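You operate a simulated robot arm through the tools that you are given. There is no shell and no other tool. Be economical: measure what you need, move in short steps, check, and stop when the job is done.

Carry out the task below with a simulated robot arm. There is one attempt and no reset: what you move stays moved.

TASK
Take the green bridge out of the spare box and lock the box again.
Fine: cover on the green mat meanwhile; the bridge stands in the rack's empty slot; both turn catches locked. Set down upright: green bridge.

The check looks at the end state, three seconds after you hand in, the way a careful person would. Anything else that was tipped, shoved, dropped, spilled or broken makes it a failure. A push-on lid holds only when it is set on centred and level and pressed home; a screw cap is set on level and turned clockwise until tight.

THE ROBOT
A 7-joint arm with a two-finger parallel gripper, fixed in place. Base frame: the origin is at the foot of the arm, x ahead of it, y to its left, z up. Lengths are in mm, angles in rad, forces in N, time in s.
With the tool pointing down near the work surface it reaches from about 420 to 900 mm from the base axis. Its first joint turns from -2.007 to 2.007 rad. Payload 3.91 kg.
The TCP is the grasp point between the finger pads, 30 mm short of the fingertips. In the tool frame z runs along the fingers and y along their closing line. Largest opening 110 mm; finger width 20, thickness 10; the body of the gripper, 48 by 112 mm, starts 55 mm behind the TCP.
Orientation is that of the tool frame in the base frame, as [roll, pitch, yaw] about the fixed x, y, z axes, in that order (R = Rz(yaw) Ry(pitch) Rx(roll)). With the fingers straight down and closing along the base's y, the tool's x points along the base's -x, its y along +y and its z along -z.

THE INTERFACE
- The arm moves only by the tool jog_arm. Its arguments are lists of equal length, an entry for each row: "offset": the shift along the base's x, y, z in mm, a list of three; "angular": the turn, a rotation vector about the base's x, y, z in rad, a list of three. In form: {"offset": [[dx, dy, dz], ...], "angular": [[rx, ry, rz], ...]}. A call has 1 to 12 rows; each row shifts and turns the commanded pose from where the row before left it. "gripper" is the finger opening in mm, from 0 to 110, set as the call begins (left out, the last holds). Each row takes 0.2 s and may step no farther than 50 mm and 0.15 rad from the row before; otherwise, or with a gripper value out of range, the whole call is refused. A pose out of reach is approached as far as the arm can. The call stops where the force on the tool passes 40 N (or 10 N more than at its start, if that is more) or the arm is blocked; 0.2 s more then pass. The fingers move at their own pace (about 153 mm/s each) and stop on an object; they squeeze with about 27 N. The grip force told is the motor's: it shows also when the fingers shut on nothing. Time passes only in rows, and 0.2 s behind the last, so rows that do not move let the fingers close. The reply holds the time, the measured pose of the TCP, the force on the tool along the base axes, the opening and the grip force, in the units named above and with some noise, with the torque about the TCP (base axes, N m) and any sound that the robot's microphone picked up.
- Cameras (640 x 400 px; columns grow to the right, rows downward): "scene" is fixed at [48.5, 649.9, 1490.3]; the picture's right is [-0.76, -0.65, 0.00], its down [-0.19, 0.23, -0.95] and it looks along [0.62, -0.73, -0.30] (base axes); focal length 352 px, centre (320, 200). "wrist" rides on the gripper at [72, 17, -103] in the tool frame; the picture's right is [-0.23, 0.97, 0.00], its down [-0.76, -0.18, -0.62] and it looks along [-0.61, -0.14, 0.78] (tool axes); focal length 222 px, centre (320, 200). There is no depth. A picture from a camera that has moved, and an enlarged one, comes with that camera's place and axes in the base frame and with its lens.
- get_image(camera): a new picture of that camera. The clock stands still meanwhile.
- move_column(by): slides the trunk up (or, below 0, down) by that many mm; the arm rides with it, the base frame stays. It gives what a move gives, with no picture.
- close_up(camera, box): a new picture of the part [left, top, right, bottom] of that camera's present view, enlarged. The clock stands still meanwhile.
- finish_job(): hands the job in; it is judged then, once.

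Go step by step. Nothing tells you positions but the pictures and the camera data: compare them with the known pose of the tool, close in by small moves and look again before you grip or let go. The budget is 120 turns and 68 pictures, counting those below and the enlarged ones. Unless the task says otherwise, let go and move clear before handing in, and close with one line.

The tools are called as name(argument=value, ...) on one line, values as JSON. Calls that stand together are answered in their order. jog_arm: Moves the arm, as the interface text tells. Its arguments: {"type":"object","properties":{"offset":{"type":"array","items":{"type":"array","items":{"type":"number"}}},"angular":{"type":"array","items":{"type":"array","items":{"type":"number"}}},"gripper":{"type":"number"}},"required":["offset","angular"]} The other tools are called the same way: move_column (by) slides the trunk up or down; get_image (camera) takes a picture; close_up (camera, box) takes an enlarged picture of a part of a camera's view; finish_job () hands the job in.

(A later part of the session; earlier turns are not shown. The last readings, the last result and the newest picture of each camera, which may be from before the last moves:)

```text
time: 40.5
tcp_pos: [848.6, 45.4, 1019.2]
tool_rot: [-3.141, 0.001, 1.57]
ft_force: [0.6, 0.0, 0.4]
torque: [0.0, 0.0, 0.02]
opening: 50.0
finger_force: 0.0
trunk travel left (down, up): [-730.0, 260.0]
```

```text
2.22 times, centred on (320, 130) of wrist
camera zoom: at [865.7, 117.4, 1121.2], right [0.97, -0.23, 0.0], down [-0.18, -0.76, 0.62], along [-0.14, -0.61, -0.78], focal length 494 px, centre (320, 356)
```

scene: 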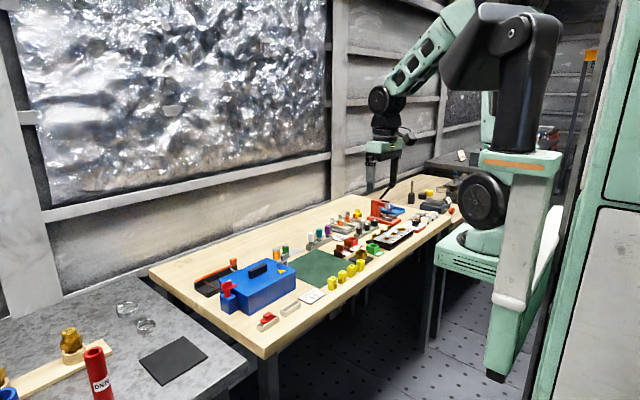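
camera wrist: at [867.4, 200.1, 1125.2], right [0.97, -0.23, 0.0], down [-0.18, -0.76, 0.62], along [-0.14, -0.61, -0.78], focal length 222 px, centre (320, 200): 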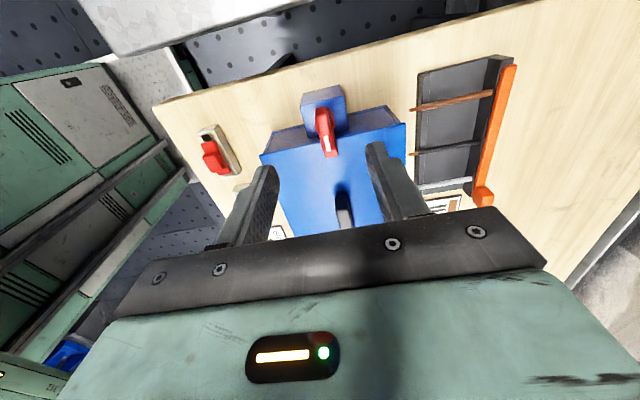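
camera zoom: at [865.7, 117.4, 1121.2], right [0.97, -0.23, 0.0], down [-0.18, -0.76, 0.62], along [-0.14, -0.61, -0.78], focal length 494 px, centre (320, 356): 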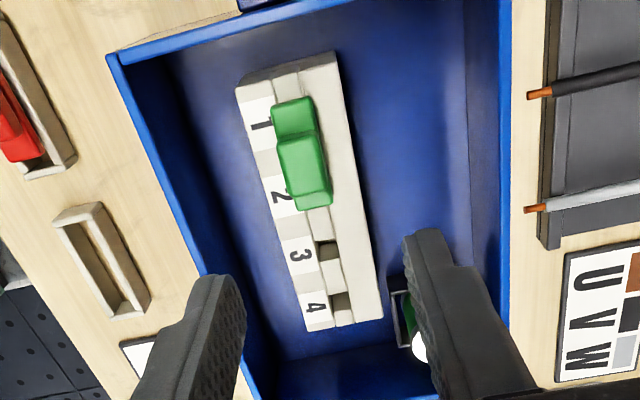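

Knob top is about (844, 52, 906). I'll centre and descend partway.

jog_arm(offset=[[-4.5, 6.5, -20], [0, 0, -25], [0, 0, -24], [0, 0, 0]], angular=[[0, 0, 0], [0, 0, 0], [0, 0, 0], [0, 0, 0]], gripper=40)

close_up(camera="wrist", box=[220, 70, 420, 220])

close_up(camera="scene", box=[210, 240, 290, 310])

```text
time: 41.5
tcp_pos: [843.6, 50.7, 949.1]
tool_rot: [3.141, 0.001, 1.571]
ft_force: [-1.2, -0.3, 0.1]
torque: [0.01, 0.02, 0.03]
opening: 39.9
finger_force: 0.1
trunk travel left (down, up): [-730.0, 260.0]
```

```text
2.67 times, centred on (320, 145) of wrist
camera zoom: at [860.2, 123.4, 1051.8], right [0.97, -0.23, 0.0], down [-0.18, -0.76, 0.62], along [-0.14, -0.61, -0.78], focal length 592 px, centre (320, 347)
```

zoom: 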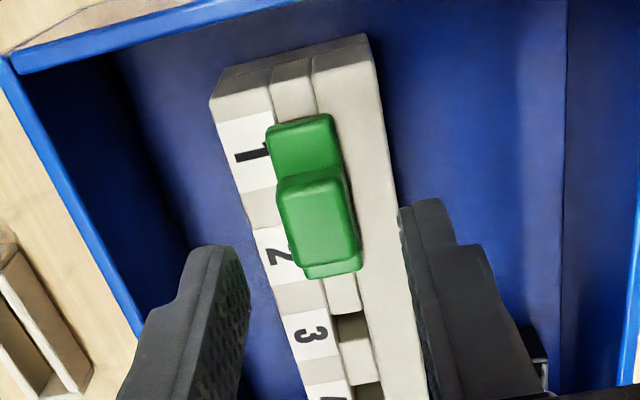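

```text
5.71 times, centred on (250, 275) of scene
camera zoom: at [48.5, 649.9, 1490.3], right [-0.76, -0.65, 0.0], down [-0.19, 0.23, -0.95], along [0.62, -0.73, -0.3], focal length 2012 px, centre (720, -229)
```

zoom: 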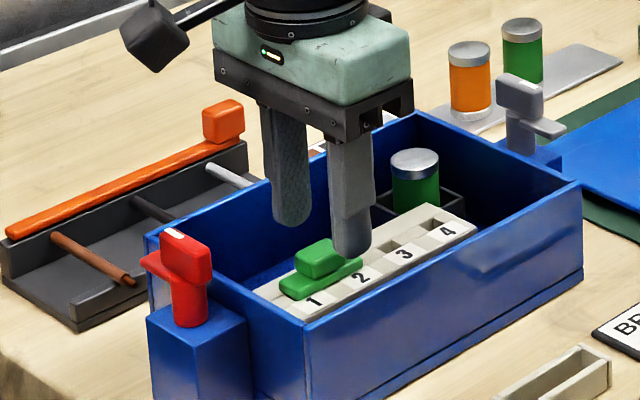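

jog_arm(offset=[[0, 0.7, -14], [0, 0, -14], [0, 0, 0]], angular=[[0, 0, 0], [0, 0, 0], [0, 0, 0]])

jog_arm(offset=[[0, 0, 0], [0, 0, 0], [0, 0, 0]], angular=[[0, 0, 0], [0, 0, 0], [0, 0, 0]], gripper=0)

close_up(camera="wrist", box=[220, 70, 420, 220])

close_up(camera="scene", box=[210, 240, 290, 310])

```text
time: 42.2
tcp_pos: [842.9, 51.8, 922.8]
tool_rot: [3.138, 0.001, 1.572]
ft_force: [-1.8, -0.3, 20.4]
torque: [0.02, 0.48, -0.15]
opening: 40.7
finger_force: 0.7
trunk travel left (down, up): [-730.0, 260.0]
```

```text
time: 43.0
tcp_pos: [841.2, 52.2, 924.2]
tool_rot: [3.138, -0.001, 1.571]
ft_force: [-6.5, -0.3, 33.5]
torque: [0.03, 0.59, 0.01]
opening: 17.6
finger_force: 27.4
trunk travel left (down, up): [-730.0, 260.0]
```

```text
2.67 times, centred on (320, 145) of wrist
camera zoom: at [858.8, 123.8, 1026.5], right [0.97, -0.23, 0.0], down [-0.18, -0.76, 0.62], along [-0.14, -0.61, -0.78], focal length 592 px, centre (320, 347)
```

zoom: 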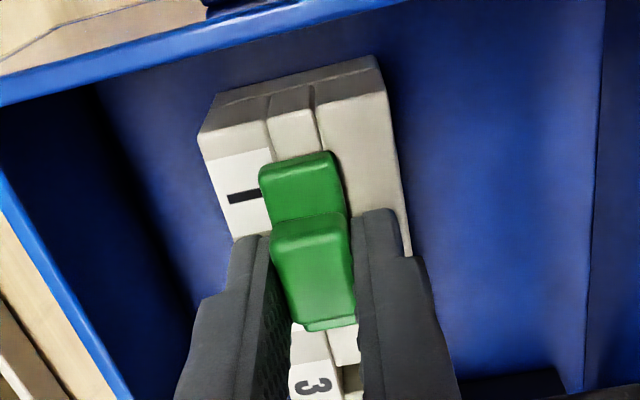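

```text
5.71 times, centred on (250, 275) of scene
camera zoom: at [48.5, 649.9, 1490.3], right [-0.76, -0.65, 0.0], down [-0.19, 0.23, -0.95], along [0.62, -0.73, -0.3], focal length 2012 px, centre (720, -229)
```

zoom: 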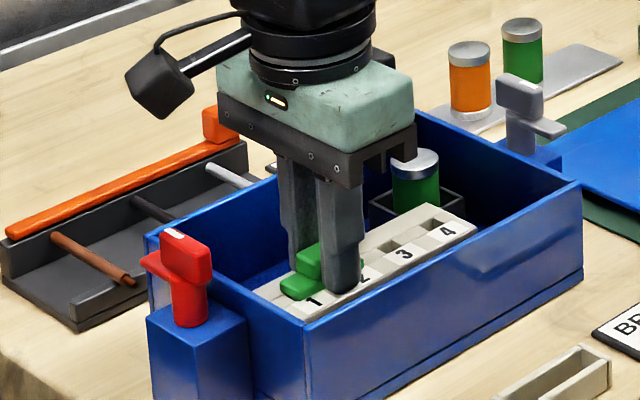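

The tips touched the rack top and the knob is held (17.6 mm). I'll lift straight up slowly.

jog_arm(offset=[[0, 0, 3], [0, 0, 3], [0, 0, 5], [0, 0, 8], [0, 0, 15], [0, 0, 20], [0, 0, 20], [0, 0, 0]], angular=[[0, 0, 0], [0, 0, 0], [0, 0, 0], [0, 0, 0], [0, 0, 0], [0, 0, 0], [0, 0, 0], [0, 0, 0]])

close_up(camera="scene", box=[210, 220, 310, 310])

close_up(camera="wrist", box=[180, 40, 460, 220])

```text
time: 44.9
tcp_pos: [843.3, 51.9, 996.1]
tool_rot: [-3.141, 0.003, 1.571]
ft_force: [-0.7, 0.0, 0.4]
torque: [0.01, 0.0, 0.01]
opening: 17.1
finger_force: 27.1
trunk travel left (down, up): [-730.0, 260.0]
```

```text
4.44 times, centred on (260, 265) of scene
camera zoom: at [48.5, 649.9, 1490.3], right [-0.76, -0.65, 0.0], down [-0.19, 0.23, -0.95], along [0.62, -0.73, -0.3], focal length 1565 px, centre (587, -89)
```

zoom: 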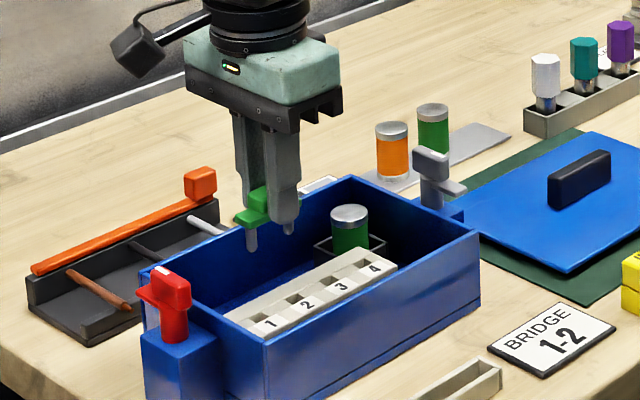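

```text
2.22 times, centred on (320, 130) of wrist
camera zoom: at [860.8, 124.9, 1098.5], right [0.97, -0.23, 0.0], down [-0.18, -0.76, 0.62], along [-0.14, -0.61, -0.78], focal length 494 px, centre (320, 356)
```

zoom: 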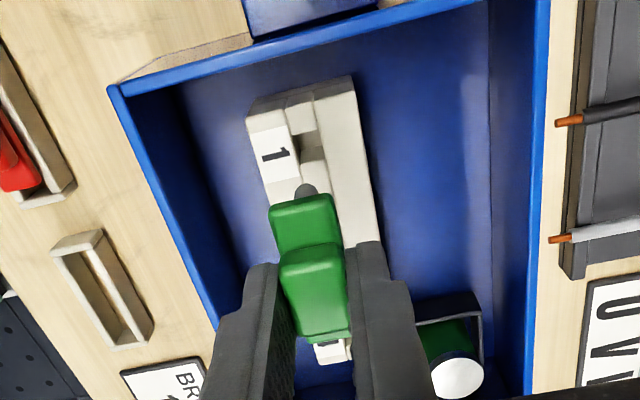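

The bridge came out with two pins underneath. I'll carry it above the empty slot near (712, 17) and look.

jog_arm(offset=[[-20, -5, 0], [-40, -10, 0], [-40, -10, 0], [-30, -10, 0], [0, 0, 0]], angular=[[0, 0, 0], [0, 0, 0], [0, 0, 0], [0, 0, 0], [0, 0, 0]])

close_up(camera="wrist", box=[200, 70, 420, 220])

close_up(camera="scene", box=[230, 240, 330, 330])

```text
time: 46.0
tcp_pos: [715.0, 18.7, 995.7]
tool_rot: [3.141, 0.002, 1.57]
ft_force: [1.1, -0.2, 0.0]
torque: [0.01, 0.04, 0.03]
opening: 17.2
finger_force: 26.9
trunk travel left (down, up): [-730.0, 260.0]
```

```text
2.67 times, centred on (310, 145) of wrist
camera zoom: at [732.3, 89.7, 1099.1], right [0.97, -0.23, 0.0], down [-0.18, -0.76, 0.62], along [-0.14, -0.61, -0.78], focal length 592 px, centre (347, 347)
```

zoom: 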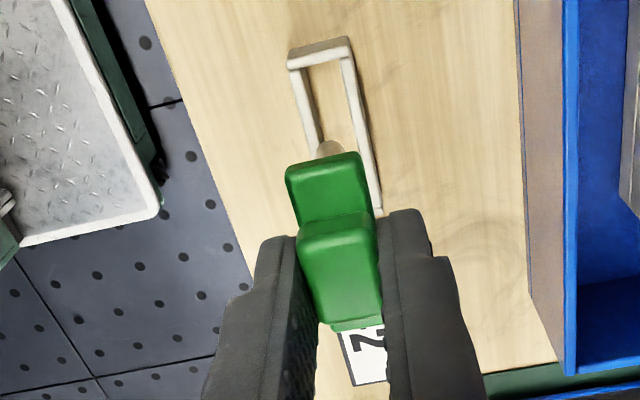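

```text
4.44 times, centred on (280, 285) of scene
camera zoom: at [48.5, 649.9, 1490.3], right [-0.76, -0.65, 0.0], down [-0.19, 0.23, -0.95], along [0.62, -0.73, -0.3], focal length 1565 px, centre (498, -178)
```

zoom: 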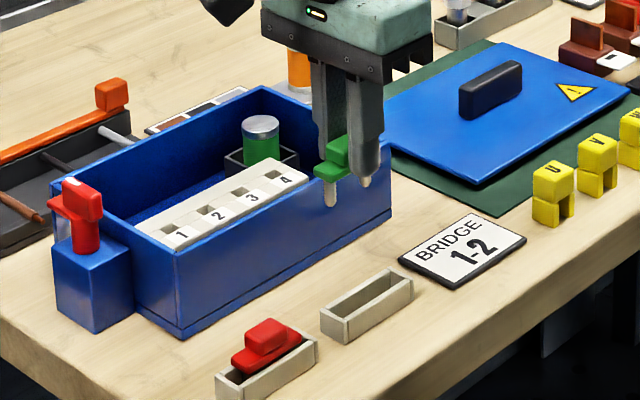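

close_up(camera="scene", box=[256, 296, 326, 338])

close_up(camera="scene", box=[280, 250, 330, 290])

```text
9.14 times, centred on (291, 317) of scene
camera zoom: at [48.5, 649.9, 1490.3], right [-0.76, -0.65, 0.0], down [-0.19, 0.23, -0.95], along [0.62, -0.73, -0.3], focal length 3219 px, centre (585, -870)
```

zoom: 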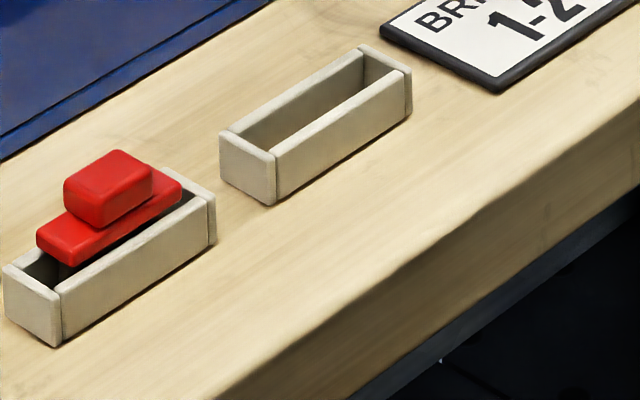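

```text
10.00 times, centred on (305, 270) of scene
camera zoom: at [48.5, 649.9, 1490.3], right [-0.76, -0.65, 0.0], down [-0.19, 0.23, -0.95], along [0.62, -0.73, -0.3], focal length 3521 px, centre (470, -500)
```

zoom: 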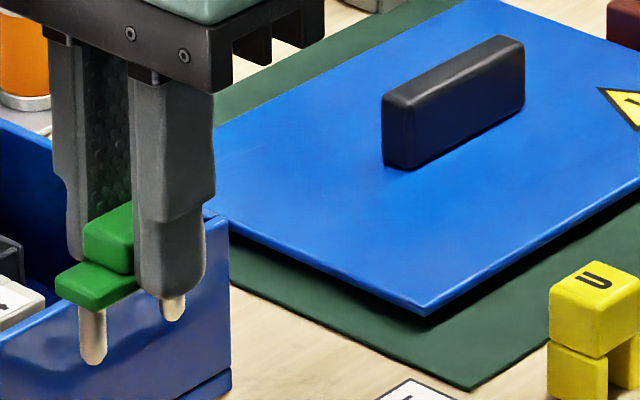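

The red bridge stands on its pins inside its tray, with its plate just above the rim. I'll align the green one at about (712, 14.5), lower partway, and check.

jog_arm(offset=[[-2.8, -4, 0], [0, 0, -25], [0, 0, -25], [0, 0, 0], [0, 0, 0]], angular=[[0, 0, 0], [0, 0, 0], [0, 0, 0], [0, 0, 0], [0, 0, 0]])

close_up(camera="wrist", box=[260, 70, 380, 160])

close_up(camera="scene", box=[270, 266, 330, 306])

```text
time: 47.2
tcp_pos: [711.6, 14.1, 947.1]
tool_rot: [3.141, 0.001, 1.572]
ft_force: [-0.6, -0.4, -0.9]
torque: [0.01, -0.02, 0.03]
opening: 17.0
finger_force: 27.2
trunk travel left (down, up): [-730.0, 260.0]
```

```text
4.44 times, centred on (320, 115) of wrist
camera zoom: at [728.5, 86.5, 1048.6], right [0.97, -0.23, 0.0], down [-0.18, -0.76, 0.62], along [-0.14, -0.61, -0.78], focal length 987 px, centre (320, 578)
```

zoom: 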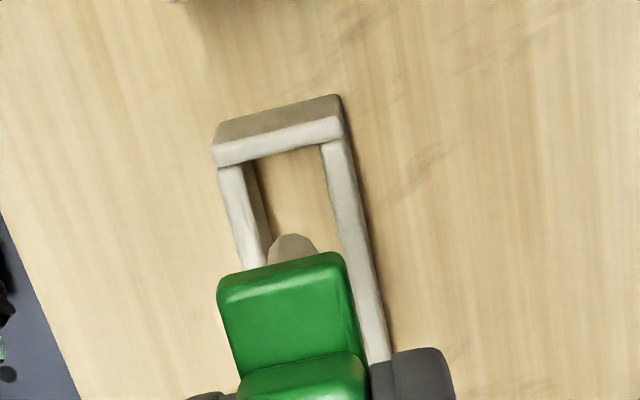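

```text
10.00 times, centred on (300, 286) of scene
camera zoom: at [48.5, 649.9, 1490.3], right [-0.76, -0.65, 0.0], down [-0.19, 0.23, -0.95], along [0.62, -0.73, -0.3], focal length 3521 px, centre (520, -660)
```

zoom: 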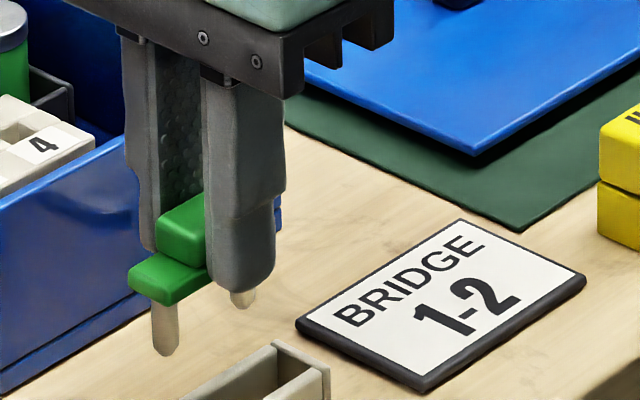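

Pins and slot agree to within about 1 mm. I'll lower slowly until contact.

jog_arm(offset=[[0, 0, -12], [0, 0, -12], [0, 0, 0]], angular=[[0, 0, 0], [0, 0, 0], [0, 0, 0]])

close_up(camera="wrist", box=[260, 70, 380, 160])

close_up(camera="scene", box=[260, 276, 330, 326])

```text
time: 48.0
tcp_pos: [712.3, 14.5, 922.1]
tool_rot: [-3.14, 0.002, 1.571]
ft_force: [-0.3, 0.0, -0.5]
torque: [-0.01, -0.01, 0.0]
opening: 17.1
finger_force: 26.9
trunk travel left (down, up): [-730.0, 260.0]
```

```text
4.44 times, centred on (320, 115) of wrist
camera zoom: at [729.3, 85.6, 1024.5], right [0.97, -0.23, 0.0], down [-0.18, -0.76, 0.62], along [-0.14, -0.61, -0.78], focal length 987 px, centre (320, 578)
```

zoom: 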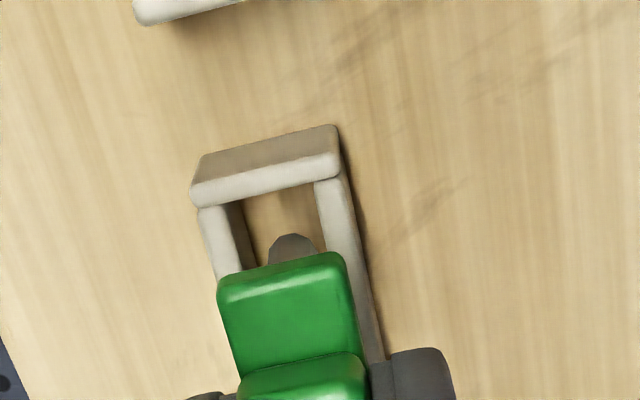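

```text
8.00 times, centred on (295, 301) of scene
camera zoom: at [48.5, 649.9, 1490.3], right [-0.76, -0.65, 0.0], down [-0.19, 0.23, -0.95], along [0.62, -0.73, -0.3], focal length 2817 px, centre (520, -608)
```

zoom: 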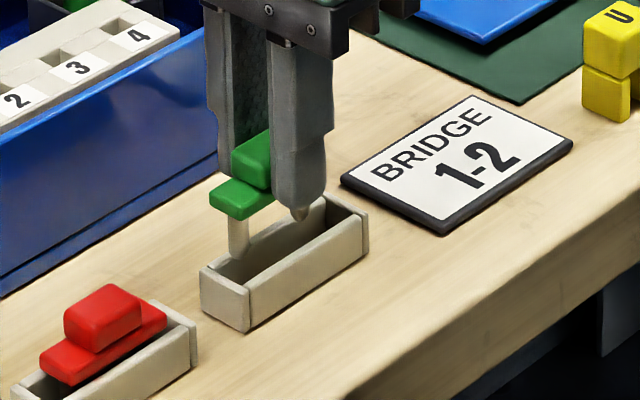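

jog_arm(offset=[[-1.3, 0, 0], [0, 0, -4], [0, 0, -3], [0, 0, -2], [0, 0, 0]], angular=[[0, 0, 0], [0, 0, 0], [0, 0, 0], [0, 0, 0], [0, 0, 0]])

jog_arm(offset=[[0, 0, -1.5], [0, 0, -1], [0, 0, 0]], angular=[[0, 0, 0], [0, 0, 0], [0, 0, 0]])

close_up(camera="scene", box=[260, 276, 330, 326])

```text
time: 49.2
tcp_pos: [710.6, 13.2, 914.4]
tool_rot: [-3.141, 0.002, 1.572]
ft_force: [-0.9, 0.6, -0.5]
torque: [0.0, -0.01, 0.0]
opening: 17.0
finger_force: 27.1
trunk travel left (down, up): [-730.0, 260.0]
```

```text
time: 50.0
tcp_pos: [710.0, 13.0, 910.3]
tool_rot: [-3.14, 0.002, 1.571]
ft_force: [-1.0, -0.5, -0.4]
torque: [0.01, 0.05, 0.0]
opening: 17.2
finger_force: 26.6
trunk travel left (down, up): [-730.0, 260.0]
```

```text
8.00 times, centred on (295, 301) of scene
camera zoom: at [48.5, 649.9, 1490.3], right [-0.76, -0.65, 0.0], down [-0.19, 0.23, -0.95], along [0.62, -0.73, -0.3], focal length 2817 px, centre (520, -608)
```

zoom: 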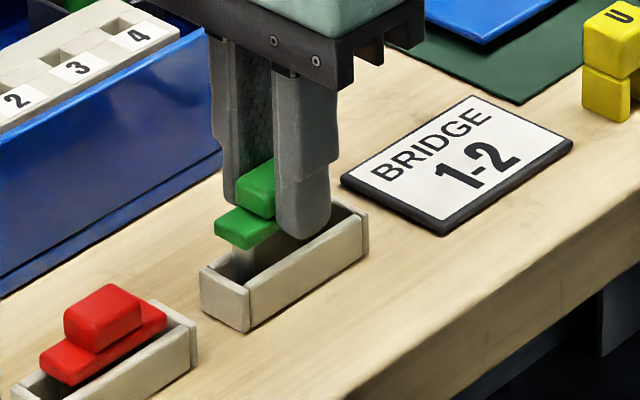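

jog_arm(offset=[[0, 0, -1.2], [0, 0, -1], [0, 0, 0]], angular=[[0, 0, 0], [0, 0, 0], [0, 0, 0]])

jog_arm(offset=[[0, 0, -1], [0, 0, 0]], angular=[[0, 0, 0], [0, 0, 0]])

```text
time: 50.9
tcp_pos: [710.5, 13.2, 907.6]
tool_rot: [-3.14, 0.003, 1.573]
ft_force: [0.7, 0.2, -0.3]
torque: [0.0, -0.02, -0.01]
opening: 16.9
finger_force: 26.2
trunk travel left (down, up): [-730.0, 260.0]
```

```text
time: 51.5
tcp_pos: [709.2, 12.1, 907.8]
tool_rot: [-3.141, 0.001, 1.57]
ft_force: [0.5, -0.1, -0.9]
torque: [0.01, 0.02, 0.01]
opening: 16.8
finger_force: 26.8
trunk travel left (down, up): [-730.0, 260.0]
```

jog_arm(offset=[[0, 0, -1], [0, 0, -1], [0, 0, 0]], angular=[[0, 0, 0], [0, 0, 0], [0, 0, 0]])

close_up(camera="wrist", box=[260, 70, 380, 160])

close_up(camera="scene", box=[260, 276, 330, 326])

```text
time: 52.2
tcp_pos: [711.1, 12.0, 905.5]
tool_rot: [-3.141, 0.001, 1.571]
ft_force: [0.1, 0.0, -0.9]
torque: [0.02, 0.0, 0.01]
opening: 17.1
finger_force: 26.9
trunk travel left (down, up): [-730.0, 260.0]
```

```text
4.44 times, centred on (320, 115) of wrist
camera zoom: at [727.4, 84.8, 1008.3], right [0.97, -0.23, 0.0], down [-0.18, -0.76, 0.62], along [-0.14, -0.61, -0.78], focal length 987 px, centre (320, 578)
```

zoom: 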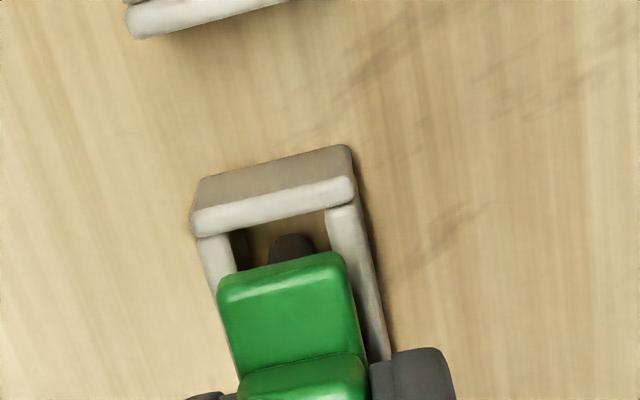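

```text
8.00 times, centred on (295, 301) of scene
camera zoom: at [48.5, 649.9, 1490.3], right [-0.76, -0.65, 0.0], down [-0.19, 0.23, -0.95], along [0.62, -0.73, -0.3], focal length 2817 px, centre (520, -608)
```

zoom: 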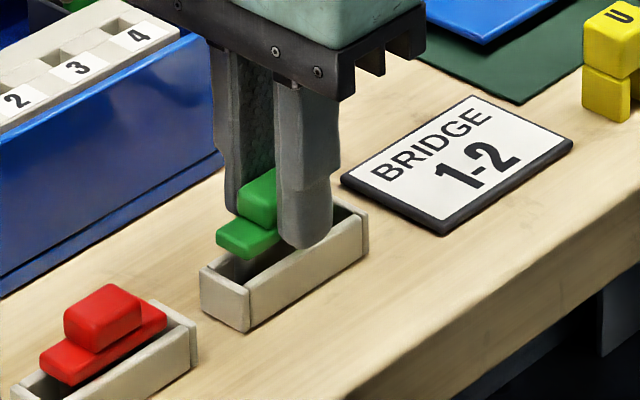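

jog_arm(offset=[[0, 0.5, -1], [0, 0, -0.7], [0, 0, 0]], angular=[[0, 0, 0], [0, 0, 0], [0, 0, 0]])

jog_arm(offset=[[0, 0.5, -1], [0, 0, -0.7], [0, 0, 0]], angular=[[0, 0, 0], [0, 0, 0], [0, 0, 0]])

```text
time: 53.0
tcp_pos: [709.7, 13.5, 904.3]
tool_rot: [3.142, 0.001, 1.571]
ft_force: [0.7, 1.0, -1.0]
torque: [-0.06, -0.02, 0.01]
opening: 17.1
finger_force: 27.3
trunk travel left (down, up): [-730.0, 260.0]
```

```text
time: 53.9
tcp_pos: [709.5, 13.7, 902.2]
tool_rot: [3.141, 0.002, 1.571]
ft_force: [-0.3, -0.5, -0.4]
torque: [-0.02, -0.01, 0.0]
opening: 17.2
finger_force: 27.6
trunk travel left (down, up): [-730.0, 260.0]
```

jog_arm(offset=[[0, 0, -1], [0, 0, -0.7], [0, 0, 0]], angular=[[0, 0, 0], [0, 0, 0], [0, 0, 0]])

close_up(camera="scene", box=[260, 276, 330, 326])

```text
time: 54.6
tcp_pos: [708.9, 14.4, 901.0]
tool_rot: [-3.141, 0.001, 1.571]
ft_force: [-0.6, 0.0, -0.5]
torque: [0.01, -0.01, -0.04]
opening: 17.1
finger_force: 27.0
trunk travel left (down, up): [-730.0, 260.0]
```

```text
8.00 times, centred on (295, 301) of scene
camera zoom: at [48.5, 649.9, 1490.3], right [-0.76, -0.65, 0.0], down [-0.19, 0.23, -0.95], along [0.62, -0.73, -0.3], focal length 2817 px, centre (520, -608)
```

zoom: 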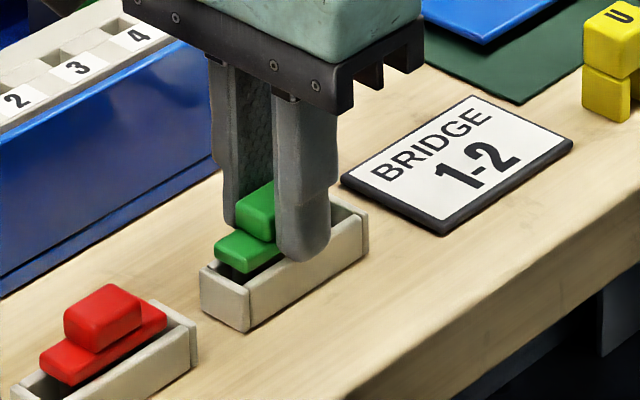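

jog_arm(offset=[[0.6, 0, -1], [0, 0, -0.7], [0, 0, 0]], angular=[[0, 0, 0], [0, 0, 0], [0, 0, 0]])

jog_arm(offset=[[0, 0, -1], [0, 0, 0]], angular=[[0, 0, 0], [0, 0, 0]])

```text
time: 55.5
tcp_pos: [710.3, 13.8, 899.6]
tool_rot: [3.14, 0.0, 1.571]
ft_force: [-2.9, 1.3, 8.3]
torque: [0.07, 0.13, 0.0]
opening: 17.1
finger_force: 27.1
trunk travel left (down, up): [-730.0, 260.0]
```

```text
time: 56.0
tcp_pos: [710.1, 13.2, 899.4]
tool_rot: [3.141, 0.0, 1.57]
ft_force: [-1.9, 0.4, 18.4]
torque: [0.07, 0.13, 0.0]
opening: 17.4
finger_force: 27.5
trunk travel left (down, up): [-730.0, 260.0]
```

Contact at about z 900. I'll check the picture.

close_up(camera="scene", box=[260, 276, 330, 326])

close_up(camera="wrist", box=[240, 90, 400, 210])

```text
8.00 times, centred on (295, 301) of scene
camera zoom: at [48.5, 649.9, 1490.3], right [-0.76, -0.65, 0.0], down [-0.19, 0.23, -0.95], along [0.62, -0.73, -0.3], focal length 2817 px, centre (520, -608)
```

zoom: 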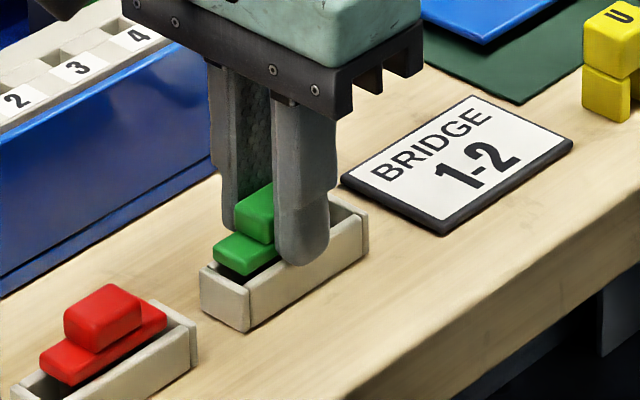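

```text
3.33 times, centred on (320, 150) of wrist
camera zoom: at [727.6, 86.0, 1001.6], right [0.97, -0.23, 0.0], down [-0.18, -0.76, 0.62], along [-0.14, -0.61, -0.78], focal length 740 px, centre (320, 367)
```

zoom: 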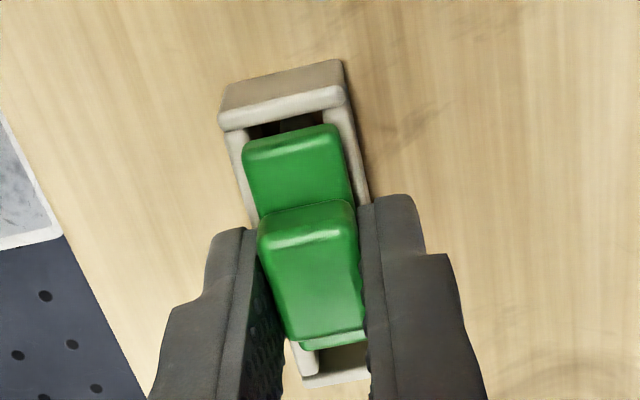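

The green plate sits at the same height as the red one, so the bridge is standing in its slot. I'll relieve the pressure, then open.

jog_arm(offset=[[0, 0, 1], [0, 0, 0]], angular=[[0, 0, 0], [0, 0, 0]])

jog_arm(offset=[[0, 0, 0], [0, 0, 0]], angular=[[0, 0, 0], [0, 0, 0]], gripper=36)

jog_arm(offset=[[0, 0, 10], [0, 0, 30], [0, 0, 50]], angular=[[0, 0, 0], [0, 0, 0], [0, 0, 0]])

close_up(camera="scene", box=[260, 276, 330, 326])

close_up(camera="wrist", box=[240, 70, 400, 190])

```text
time: 56.6
tcp_pos: [711.5, 14.9, 899.1]
tool_rot: [-3.14, 0.001, 1.571]
ft_force: [-1.7, 1.4, 14.1]
torque: [0.03, 0.07, 0.01]
opening: 16.8
finger_force: 27.5
trunk travel left (down, up): [-730.0, 260.0]
```

```text
time: 57.2
tcp_pos: [711.4, 14.0, 898.7]
tool_rot: [-3.139, 0.001, 1.571]
ft_force: [-0.7, -0.2, -0.7]
torque: [0.01, 0.0, -0.01]
opening: 35.6
finger_force: 0.1
trunk travel left (down, up): [-730.0, 260.0]
```

```text
time: 58.0
tcp_pos: [711.6, 13.8, 990.0]
tool_rot: [-3.14, 0.001, 1.571]
ft_force: [0.5, 0.1, -0.7]
torque: [0.01, 0.01, 0.0]
opening: 35.9
finger_force: 0.0
trunk travel left (down, up): [-730.0, 260.0]
```

```text
8.00 times, centred on (295, 301) of scene
camera zoom: at [48.5, 649.9, 1490.3], right [-0.76, -0.65, 0.0], down [-0.19, 0.23, -0.95], along [0.62, -0.73, -0.3], focal length 2817 px, centre (520, -608)
```

zoom: 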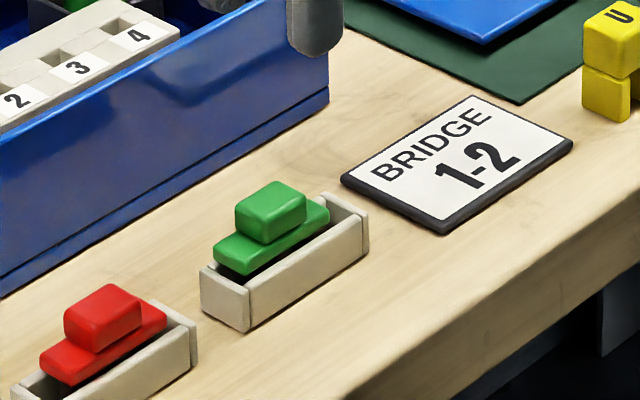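

```text
3.33 times, centred on (320, 130) of wrist
camera zoom: at [728.4, 85.6, 1092.2], right [0.97, -0.23, 0.0], down [-0.18, -0.76, 0.62], along [-0.14, -0.61, -0.78], focal length 740 px, centre (320, 433)
```

zoom: 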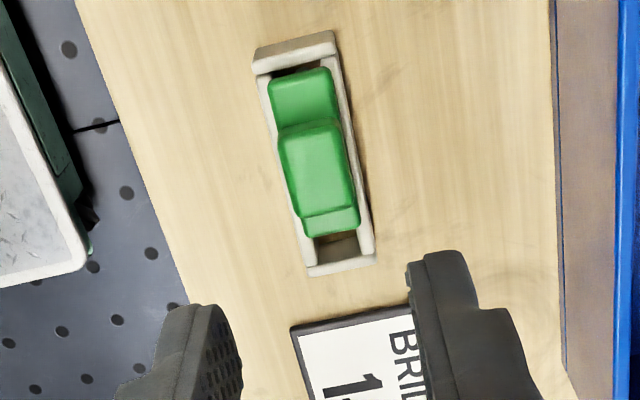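

The green bridge stands like the red one. Now I'll fetch the lid, whose handle is at about (829, −249).

jog_arm(offset=[[0, 0, 45], [17, -38, 0], [17, -38, 0], [17, -38, 0], [17, -38, 0], [17, -38, 0], [17, -38, 0], [15.5, -35, 0], [0, 0, -40], [0, 0, -45], [0, 0, 0]], angular=[[0, 0, 0], [0, 0, 0], [0, 0, 0], [0, 0, 0], [0, 0, 0], [0, 0, 0], [0, 0, 0], [0, 0, 0], [0, 0, 0], [0, 0, 0], [0, 0, 0]], gripper=50)

close_up(camera="wrist", box=[220, 70, 420, 220])

```text
time: 60.5
tcp_pos: [831.1, -248.8, 948.5]
tool_rot: [-3.141, 0.001, 1.571]
ft_force: [-0.3, 1.4, 0.6]
torque: [0.0, -0.03, 0.02]
opening: 50.1
finger_force: 0.0
trunk travel left (down, up): [-730.0, 260.0]
```

```text
2.67 times, centred on (320, 145) of wrist
camera zoom: at [847.7, -176.8, 1050.5], right [0.97, -0.23, 0.0], down [-0.18, -0.76, 0.62], along [-0.14, -0.61, -0.78], focal length 592 px, centre (320, 347)
```

zoom: 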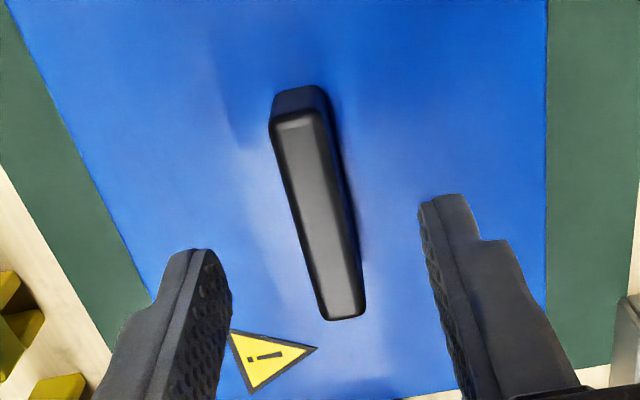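

jog_arm(offset=[[-1, -0.3, -25], [0, 0, -16], [0, 0, -8], [0, 0, 0]], angular=[[0, 0, 0], [0, 0, 0], [0, 0, 0], [0, 0, 0]])

jog_arm(offset=[[0, 0, 0], [0, 0, 0], [0, 0, 0]], angular=[[0, 0, 0], [0, 0, 0], [0, 0, 0]], gripper=0)

jog_arm(offset=[[0, 0, 10], [0, 0, 35], [0, 0, 45], [0, 0, 45], [0, 0, 20], [0, 0, 0]], angular=[[0, 0, 0], [0, 0, 0], [0, 0, 0], [0, 0, 0], [0, 0, 0], [0, 0, 0]])

```text
time: 61.5
tcp_pos: [828.3, -249.7, 899.7]
tool_rot: [3.142, 0.002, 1.571]
ft_force: [0.9, 0.3, 0.2]
torque: [0.02, 0.03, 0.0]
opening: 50.2
finger_force: 0.1
trunk travel left (down, up): [-730.0, 260.0]
```

```text
time: 62.2
tcp_pos: [828.8, -248.9, 900.9]
tool_rot: [-3.142, 0.002, 1.57]
ft_force: [3.9, 1.2, 0.5]
torque: [-0.12, -0.08, 0.0]
opening: 15.7
finger_force: 26.8
trunk travel left (down, up): [-730.0, 260.0]
```

```text
time: 63.6
tcp_pos: [827.0, -248.4, 1054.6]
tool_rot: [-3.14, 0.003, 1.571]
ft_force: [0.0, 0.6, -3.7]
torque: [0.03, 0.01, 0.01]
opening: 15.7
finger_force: 26.8
trunk travel left (down, up): [-730.0, 260.0]
```

The lid is lifted. I'll carry it back over the box to (855.3, 17.6) and stop above it.

jog_arm(offset=[[4, 38, 0], [4, 38, 0], [4, 38, 0], [4, 38, 0], [4, 38, 0], [4, 38, 0], [3.2, 38.5, 0], [0, 0, -25], [0, 0, -20], [0, 0, 0], [0, 0, 0]], angular=[[0, 0, 0], [0, 0, 0], [0, 0, 0], [0, 0, 0], [0, 0, 0], [0, 0, 0], [0, 0, 0], [0, 0, 0], [0, 0, 0], [0, 0, 0], [0, 0, 0]])

jog_arm(offset=[[0, 0, 0]], angular=[[0, 0, 0]])

close_up(camera="scene", box=[210, 220, 310, 310])

```text
time: 66.0
tcp_pos: [855.7, 18.5, 1010.4]
tool_rot: [-3.14, 0.002, 1.57]
ft_force: [-1.1, 0.1, -4.7]
torque: [0.06, -0.01, 0.04]
opening: 15.6
finger_force: 27.1
trunk travel left (down, up): [-730.0, 260.0]
```

```text
time: 66.5
tcp_pos: [854.6, 18.4, 1009.2]
tool_rot: [-3.14, 0.003, 1.571]
ft_force: [-1.2, 0.1, -3.2]
torque: [0.04, -0.02, 0.02]
opening: 15.6
finger_force: 27.5
trunk travel left (down, up): [-730.0, 260.0]
```

```text
4.44 times, centred on (260, 265) of scene
camera zoom: at [48.5, 649.9, 1490.3], right [-0.76, -0.65, 0.0], down [-0.19, 0.23, -0.95], along [0.62, -0.73, -0.3], focal length 1565 px, centre (587, -89)
```

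zoom: 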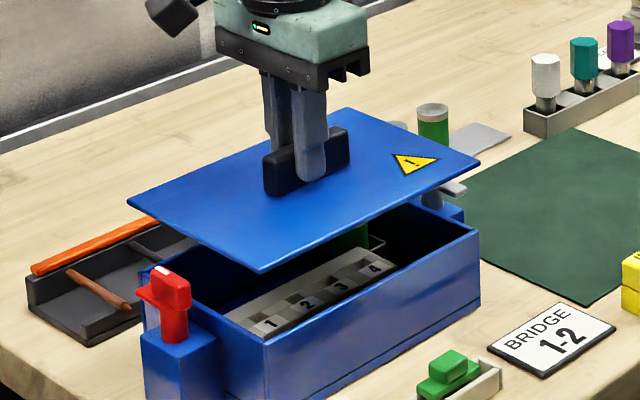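

The alignment looks right. I'll lower to just above the rim.

jog_arm(offset=[[0, -0.4, -20], [0, 0, -15], [0, 0, -7], [0, 0, 0], [0, 0, 0]], angular=[[0, 0, 0], [0, 0, 0], [0, 0, 0], [0, 0, 0], [0, 0, 0]])

close_up(camera="scene", box=[210, 240, 300, 310])

```text
time: 67.7
tcp_pos: [853.9, 16.2, 969.0]
tool_rot: [-3.14, 0.001, 1.569]
ft_force: [-0.3, 0.4, -3.9]
torque: [0.04, -0.01, -0.04]
opening: 15.5
finger_force: 27.0
trunk travel left (down, up): [-730.0, 260.0]
```

```text
5.71 times, centred on (255, 275) of scene
camera zoom: at [48.5, 649.9, 1490.3], right [-0.76, -0.65, 0.0], down [-0.19, 0.23, -0.95], along [0.62, -0.73, -0.3], focal length 2012 px, centre (691, -229)
```

zoom: 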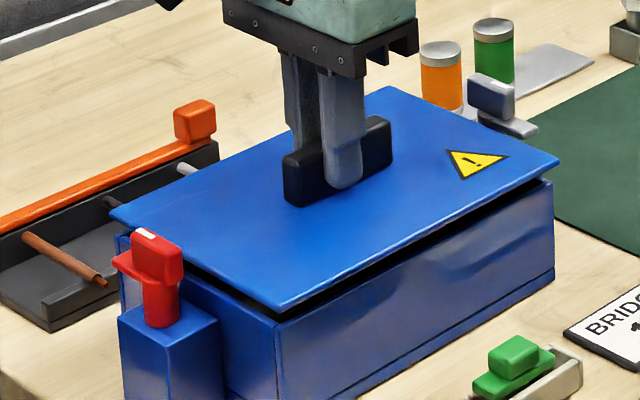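

The lid sits about 1.5 mm toward −x/−y, which agrees with the measured pose. I'll correct and verify.

jog_arm(offset=[[1.3, 1.2, -3], [0, 0, 0], [0, 0, 0]], angular=[[0, 0, 0], [0, 0, 0], [0, 0, 0]])

close_up(camera="scene", box=[210, 240, 300, 310])

```text
time: 68.5
tcp_pos: [855.8, 17.8, 964.7]
tool_rot: [-3.139, 0.001, 1.571]
ft_force: [0.8, -0.2, -3.6]
torque: [0.01, -0.02, 0.0]
opening: 15.7
finger_force: 26.7
trunk travel left (down, up): [-730.0, 260.0]
```

```text
5.71 times, centred on (255, 275) of scene
camera zoom: at [48.5, 649.9, 1490.3], right [-0.76, -0.65, 0.0], down [-0.19, 0.23, -0.95], along [0.62, -0.73, -0.3], focal length 2012 px, centre (691, -229)
```

zoom: 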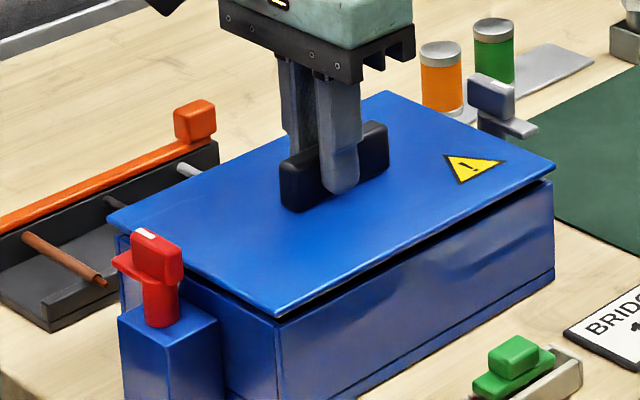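

Aligned. I'll lower onto the box and press lightly.

jog_arm(offset=[[0, 0, -2.5], [0, 0, -2], [0, 0, -2], [0, 0, 0]], angular=[[0, 0, 0], [0, 0, 0], [0, 0, 0], [0, 0, 0]])

jog_arm(offset=[[0, 0, -1.5], [0, 0, -1], [0, 0, 0]], angular=[[0, 0, 0], [0, 0, 0], [0, 0, 0]])

close_up(camera="scene", box=[210, 240, 300, 310])

```text
time: 69.5
tcp_pos: [856.9, 19.2, 958.9]
tool_rot: [-3.141, 0.003, 1.572]
ft_force: [0.1, 0.3, -3.6]
torque: [0.06, 0.01, 0.01]
opening: 15.7
finger_force: 26.8
trunk travel left (down, up): [-730.0, 260.0]
```

```text
time: 70.2
tcp_pos: [855.6, 17.8, 957.3]
tool_rot: [3.138, 0.003, 1.573]
ft_force: [-2.1, 0.6, 10.1]
torque: [-0.64, 0.15, -0.04]
opening: 15.6
finger_force: 26.8
trunk travel left (down, up): [-730.0, 260.0]
```

```text
5.71 times, centred on (255, 275) of scene
camera zoom: at [48.5, 649.9, 1490.3], right [-0.76, -0.65, 0.0], down [-0.19, 0.23, -0.95], along [0.62, -0.73, -0.3], focal length 2012 px, centre (691, -229)
```

zoom: 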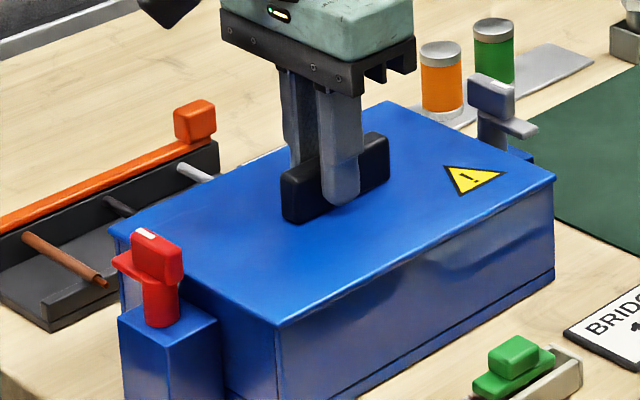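

The lid is seated at the original height. I'll release, rise, and go to the red catch with yaw back to π.

jog_arm(offset=[[0, 0, 0.5], [0, 0, 0]], angular=[[0, 0, 0], [0, 0, 0]], gripper=50)

jog_arm(offset=[[0, 0, 30], [0, 0, 35]], angular=[[0, 0, 0], [0, 0, 0]])

jog_arm(offset=[[0, 10.4, 0], [0, 10.4, 0], [0, 10.4, 0], [0, 10.4, 0], [0, 10.4, 0], [0, 10.4, 0], [0, 10.4, 0], [0, 10.4, 0], [0, 10.4, 0], [0, 10.4, 0], [0, 10.4, -20], [0, 0, -20]], angular=[[0, 0, 0.1425], [0, 0, 0.1425], [0, 0, 0.1425], [0, 0, 0.1425], [0, 0, 0.1425], [0, 0, 0.1425], [0, 0, 0.1425], [0, 0, 0.1425], [0, 0, 0.1425], [0, 0, 0.1425], [0, 0, 0.1425], [0, 0, 0]], gripper=40)

close_up(camera="wrist", box=[220, 70, 420, 220])

```text
time: 70.8
tcp_pos: [855.7, 17.7, 957.6]
tool_rot: [-3.14, 0.002, 1.571]
ft_force: [-0.2, 0.0, 0.5]
torque: [0.02, 0.01, 0.0]
opening: 50.3
finger_force: 0.1
trunk travel left (down, up): [-730.0, 260.0]
```

```text
time: 71.5
tcp_pos: [857.2, 19.3, 1023.2]
tool_rot: [-3.139, 0.001, 1.572]
ft_force: [-0.3, 0.2, 0.1]
torque: [0.04, 0.03, 0.01]
opening: 50.3
finger_force: 0.1
trunk travel left (down, up): [-730.0, 260.0]
```

```text
time: 74.0
tcp_pos: [855.7, 132.1, 981.8]
tool_rot: [3.142, 0.001, 3.138]
ft_force: [0.0, 0.4, -0.1]
torque: [-0.01, 0.01, -0.03]
opening: 40.0
finger_force: 0.0
trunk travel left (down, up): [-730.0, 260.0]
```

```text
2.67 times, centred on (320, 145) of wrist
camera zoom: at [782.9, 149.2, 1084.3], right [0.23, 0.97, 0.0], down [0.76, -0.18, 0.62], along [0.61, -0.14, -0.78], focal length 592 px, centre (320, 347)
```

zoom: 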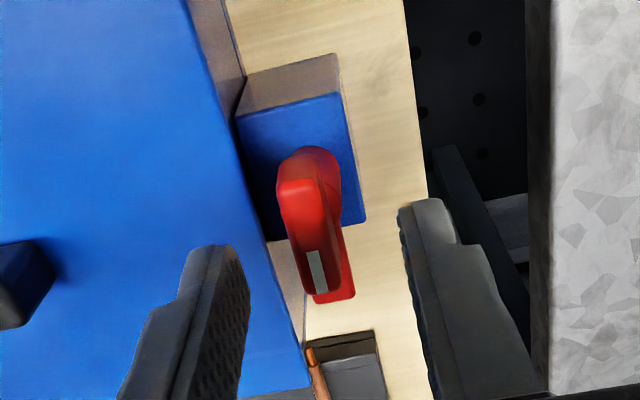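

jog_arm(offset=[[-3.5, -0.5, -10], [0, 0, -10], [0, 0, 0]], angular=[[0, 0, 0], [0, 0, 0], [0, 0, 0]])

jog_arm(offset=[[0, 0, 0], [0, 0, 0], [0, 0, 0]], angular=[[0, 0, 0], [0, 0, 0], [0, 0, 0]], gripper=0)

```text
time: 74.8
tcp_pos: [852.3, 131.9, 961.9]
tool_rot: [-3.141, 0.001, 3.136]
ft_force: [0.1, -0.2, 0.7]
torque: [-0.02, -0.02, -0.01]
opening: 40.0
finger_force: 0.1
trunk travel left (down, up): [-730.0, 260.0]
```

```text
time: 75.7
tcp_pos: [851.5, 130.8, 962.3]
tool_rot: [-3.14, 0.0, 3.135]
ft_force: [-1.6, -8.3, -0.4]
torque: [-0.05, 0.35, -0.02]
opening: 10.8
finger_force: 45.0
trunk travel left (down, up): [-730.0, 260.0]
```

Gripped with low load. I'll turn it clockwise along its arc.

jog_arm(offset=[[0, 0.2, 0], [0.1, 0.4, 0], [0.2, 0.4, 0], [0.2, 0.4, 0]], angular=[[0, 0, -0.142], [0, 0, -0.142], [0, 0, -0.142], [0, 0, -0.142]])

jog_arm(offset=[[0.3, 0.4, 0], [0.3, 0.3, 0], [0.4, 0.3, 0]], angular=[[0, 0, -0.142], [0, 0, -0.142], [0, 0, -0.142]])

```text
time: 76.7
tcp_pos: [853.1, 133.0, 960.6]
tool_rot: [-3.137, -0.002, 2.566]
ft_force: [-6.9, -15.9, -0.5]
torque: [-0.25, -0.02, -0.03]
opening: 10.7
finger_force: 44.9
trunk travel left (down, up): [-730.0, 260.0]
```

```text
time: 77.5
tcp_pos: [853.4, 132.9, 962.2]
tool_rot: [-3.141, 0.001, 2.142]
ft_force: [-11.9, -22.2, -1.1]
torque: [0.55, 0.72, -0.08]
opening: 10.7
finger_force: 44.9
trunk travel left (down, up): [-730.0, 260.0]
```

jog_arm(offset=[[-0.4, -0.8, 0], [0, -0.1, 0], [0.1, 0, 0], [0.1, 0, 0]], angular=[[0, 0, -0.142], [0, 0, -0.142], [0, 0, -0.142], [0, 0, -0.145]])

close_up(camera="wrist", box=[220, 70, 420, 220])

```text
time: 78.5
tcp_pos: [854.5, 133.5, 962.5]
tool_rot: [3.138, 0.002, 1.57]
ft_force: [5.3, -12.3, -2.8]
torque: [-1.44, 0.02, -0.01]
opening: 10.4
finger_force: 45.1
trunk travel left (down, up): [-730.0, 260.0]
```

```text
2.67 times, centred on (320, 145) of wrist
camera zoom: at [871.9, 205.4, 1064.1], right [0.97, -0.23, 0.0], down [-0.18, -0.76, 0.62], along [-0.14, -0.61, -0.78], focal length 592 px, centre (320, 347)
```

zoom: 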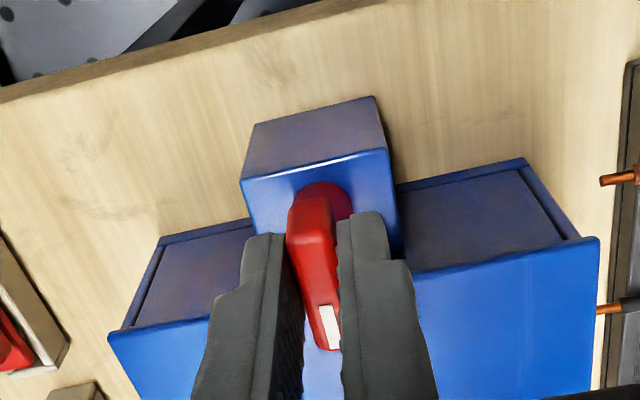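

The red catch is locked as at the start. I'll release and move to the grey catch near (847, −107.5), with yaw back at π.

jog_arm(offset=[[0, 0, 0], [0, 0, 0]], angular=[[0, 0, 0], [0, 0, 0]], gripper=34)

jog_arm(offset=[[0, 0, 30], [0, 0, 35]], angular=[[0, 0, 0], [0, 0, 0]])

jog_arm(offset=[[0, -22, 0], [0, -22, 0], [0, -22, 0], [0, -22, 0], [0, -22, 0], [0, -22, 0], [0, -22, 0], [0, -22, 0], [0, -22, 0], [-3, -22, 0], [-4, -21, -20], [0, 0, -20]], angular=[[0, 0, 0.1425], [0, 0, 0.1425], [0, 0, 0.1425], [0, 0, 0.1425], [0, 0, 0.1425], [0, 0, 0.1425], [0, 0, 0.1425], [0, 0, 0.1425], [0, 0, 0.1425], [0, 0, 0.1425], [0, 0, 0.1425], [0, 0, 0]], gripper=40)

close_up(camera="wrist", box=[220, 70, 420, 220])

```text
time: 79.0
tcp_pos: [853.3, 134.6, 961.6]
tool_rot: [3.141, 0.0, 1.572]
ft_force: [-0.7, -0.1, -0.5]
torque: [-0.02, -0.01, -0.05]
opening: 33.9
finger_force: 0.1
trunk travel left (down, up): [-730.0, 260.0]
```

```text
time: 79.7
tcp_pos: [853.3, 132.0, 1025.3]
tool_rot: [-3.14, 0.002, 1.573]
ft_force: [0.1, 0.1, -0.3]
torque: [0.01, -0.01, 0.01]
opening: 34.0
finger_force: 0.1
trunk travel left (down, up): [-730.0, 260.0]
```

```text
time: 82.2
tcp_pos: [845.7, -108.3, 988.1]
tool_rot: [-3.141, 0.002, 3.14]
ft_force: [0.0, 1.2, -0.4]
torque: [0.0, -0.04, 0.0]
opening: 40.3
finger_force: 0.0
trunk travel left (down, up): [-730.0, 260.0]
```

```text
2.67 times, centred on (320, 145) of wrist
camera zoom: at [773.9, -92.0, 1089.9], right [0.23, 0.97, 0.0], down [0.76, -0.18, 0.62], along [0.61, -0.14, -0.78], focal length 592 px, centre (320, 347)
```

zoom: 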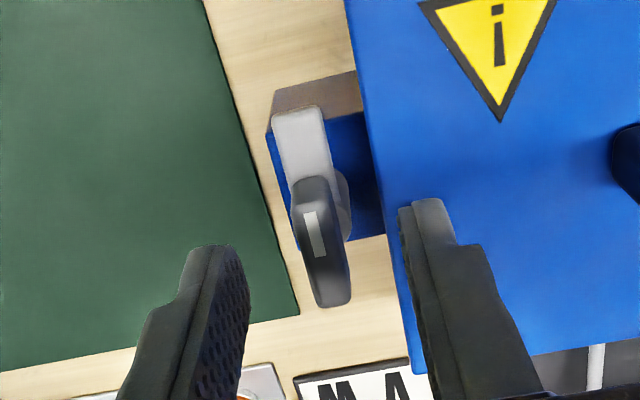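

Aligned with the grey block. I'll descend, grip, and turn back along the recorded arc.

jog_arm(offset=[[1, 0.3, -13], [0, 0, -11], [0, 0, 0]], angular=[[0, 0, 0], [0, 0, 0], [0, 0, 0]])

jog_arm(offset=[[0, 0, 0], [0, 0, 0], [0, 0, 0]], angular=[[0, 0, 0], [0, 0, 0], [0, 0, 0]], gripper=0)

jog_arm(offset=[[0.2, 0.4, 0], [0.4, 0.6, 0], [0.5, 0.7, 0]], angular=[[0, 0, -0.142], [0, 0, -0.142], [0, 0, -0.142]])

```text
time: 83.0
tcp_pos: [847.0, -108.1, 962.6]
tool_rot: [3.14, 0.001, 3.138]
ft_force: [-0.9, 0.5, 1.2]
torque: [0.01, 0.02, -0.02]
opening: 40.0
finger_force: 0.1
trunk travel left (down, up): [-730.0, 260.0]
```

```text
time: 83.8
tcp_pos: [848.0, -109.8, 963.2]
tool_rot: [-3.141, 0.0, 3.137]
ft_force: [0.8, -14.3, 0.4]
torque: [-0.15, -0.07, -0.1]
opening: 10.8
finger_force: 45.1
trunk travel left (down, up): [-730.0, 260.0]
```

```text
time: 84.7
tcp_pos: [848.0, -106.5, 962.8]
tool_rot: [3.141, 0.001, 2.708]
ft_force: [-6.4, -16.3, 7.9]
torque: [-0.39, -0.08, -0.13]
opening: 10.8
finger_force: 45.0
trunk travel left (down, up): [-730.0, 260.0]
```

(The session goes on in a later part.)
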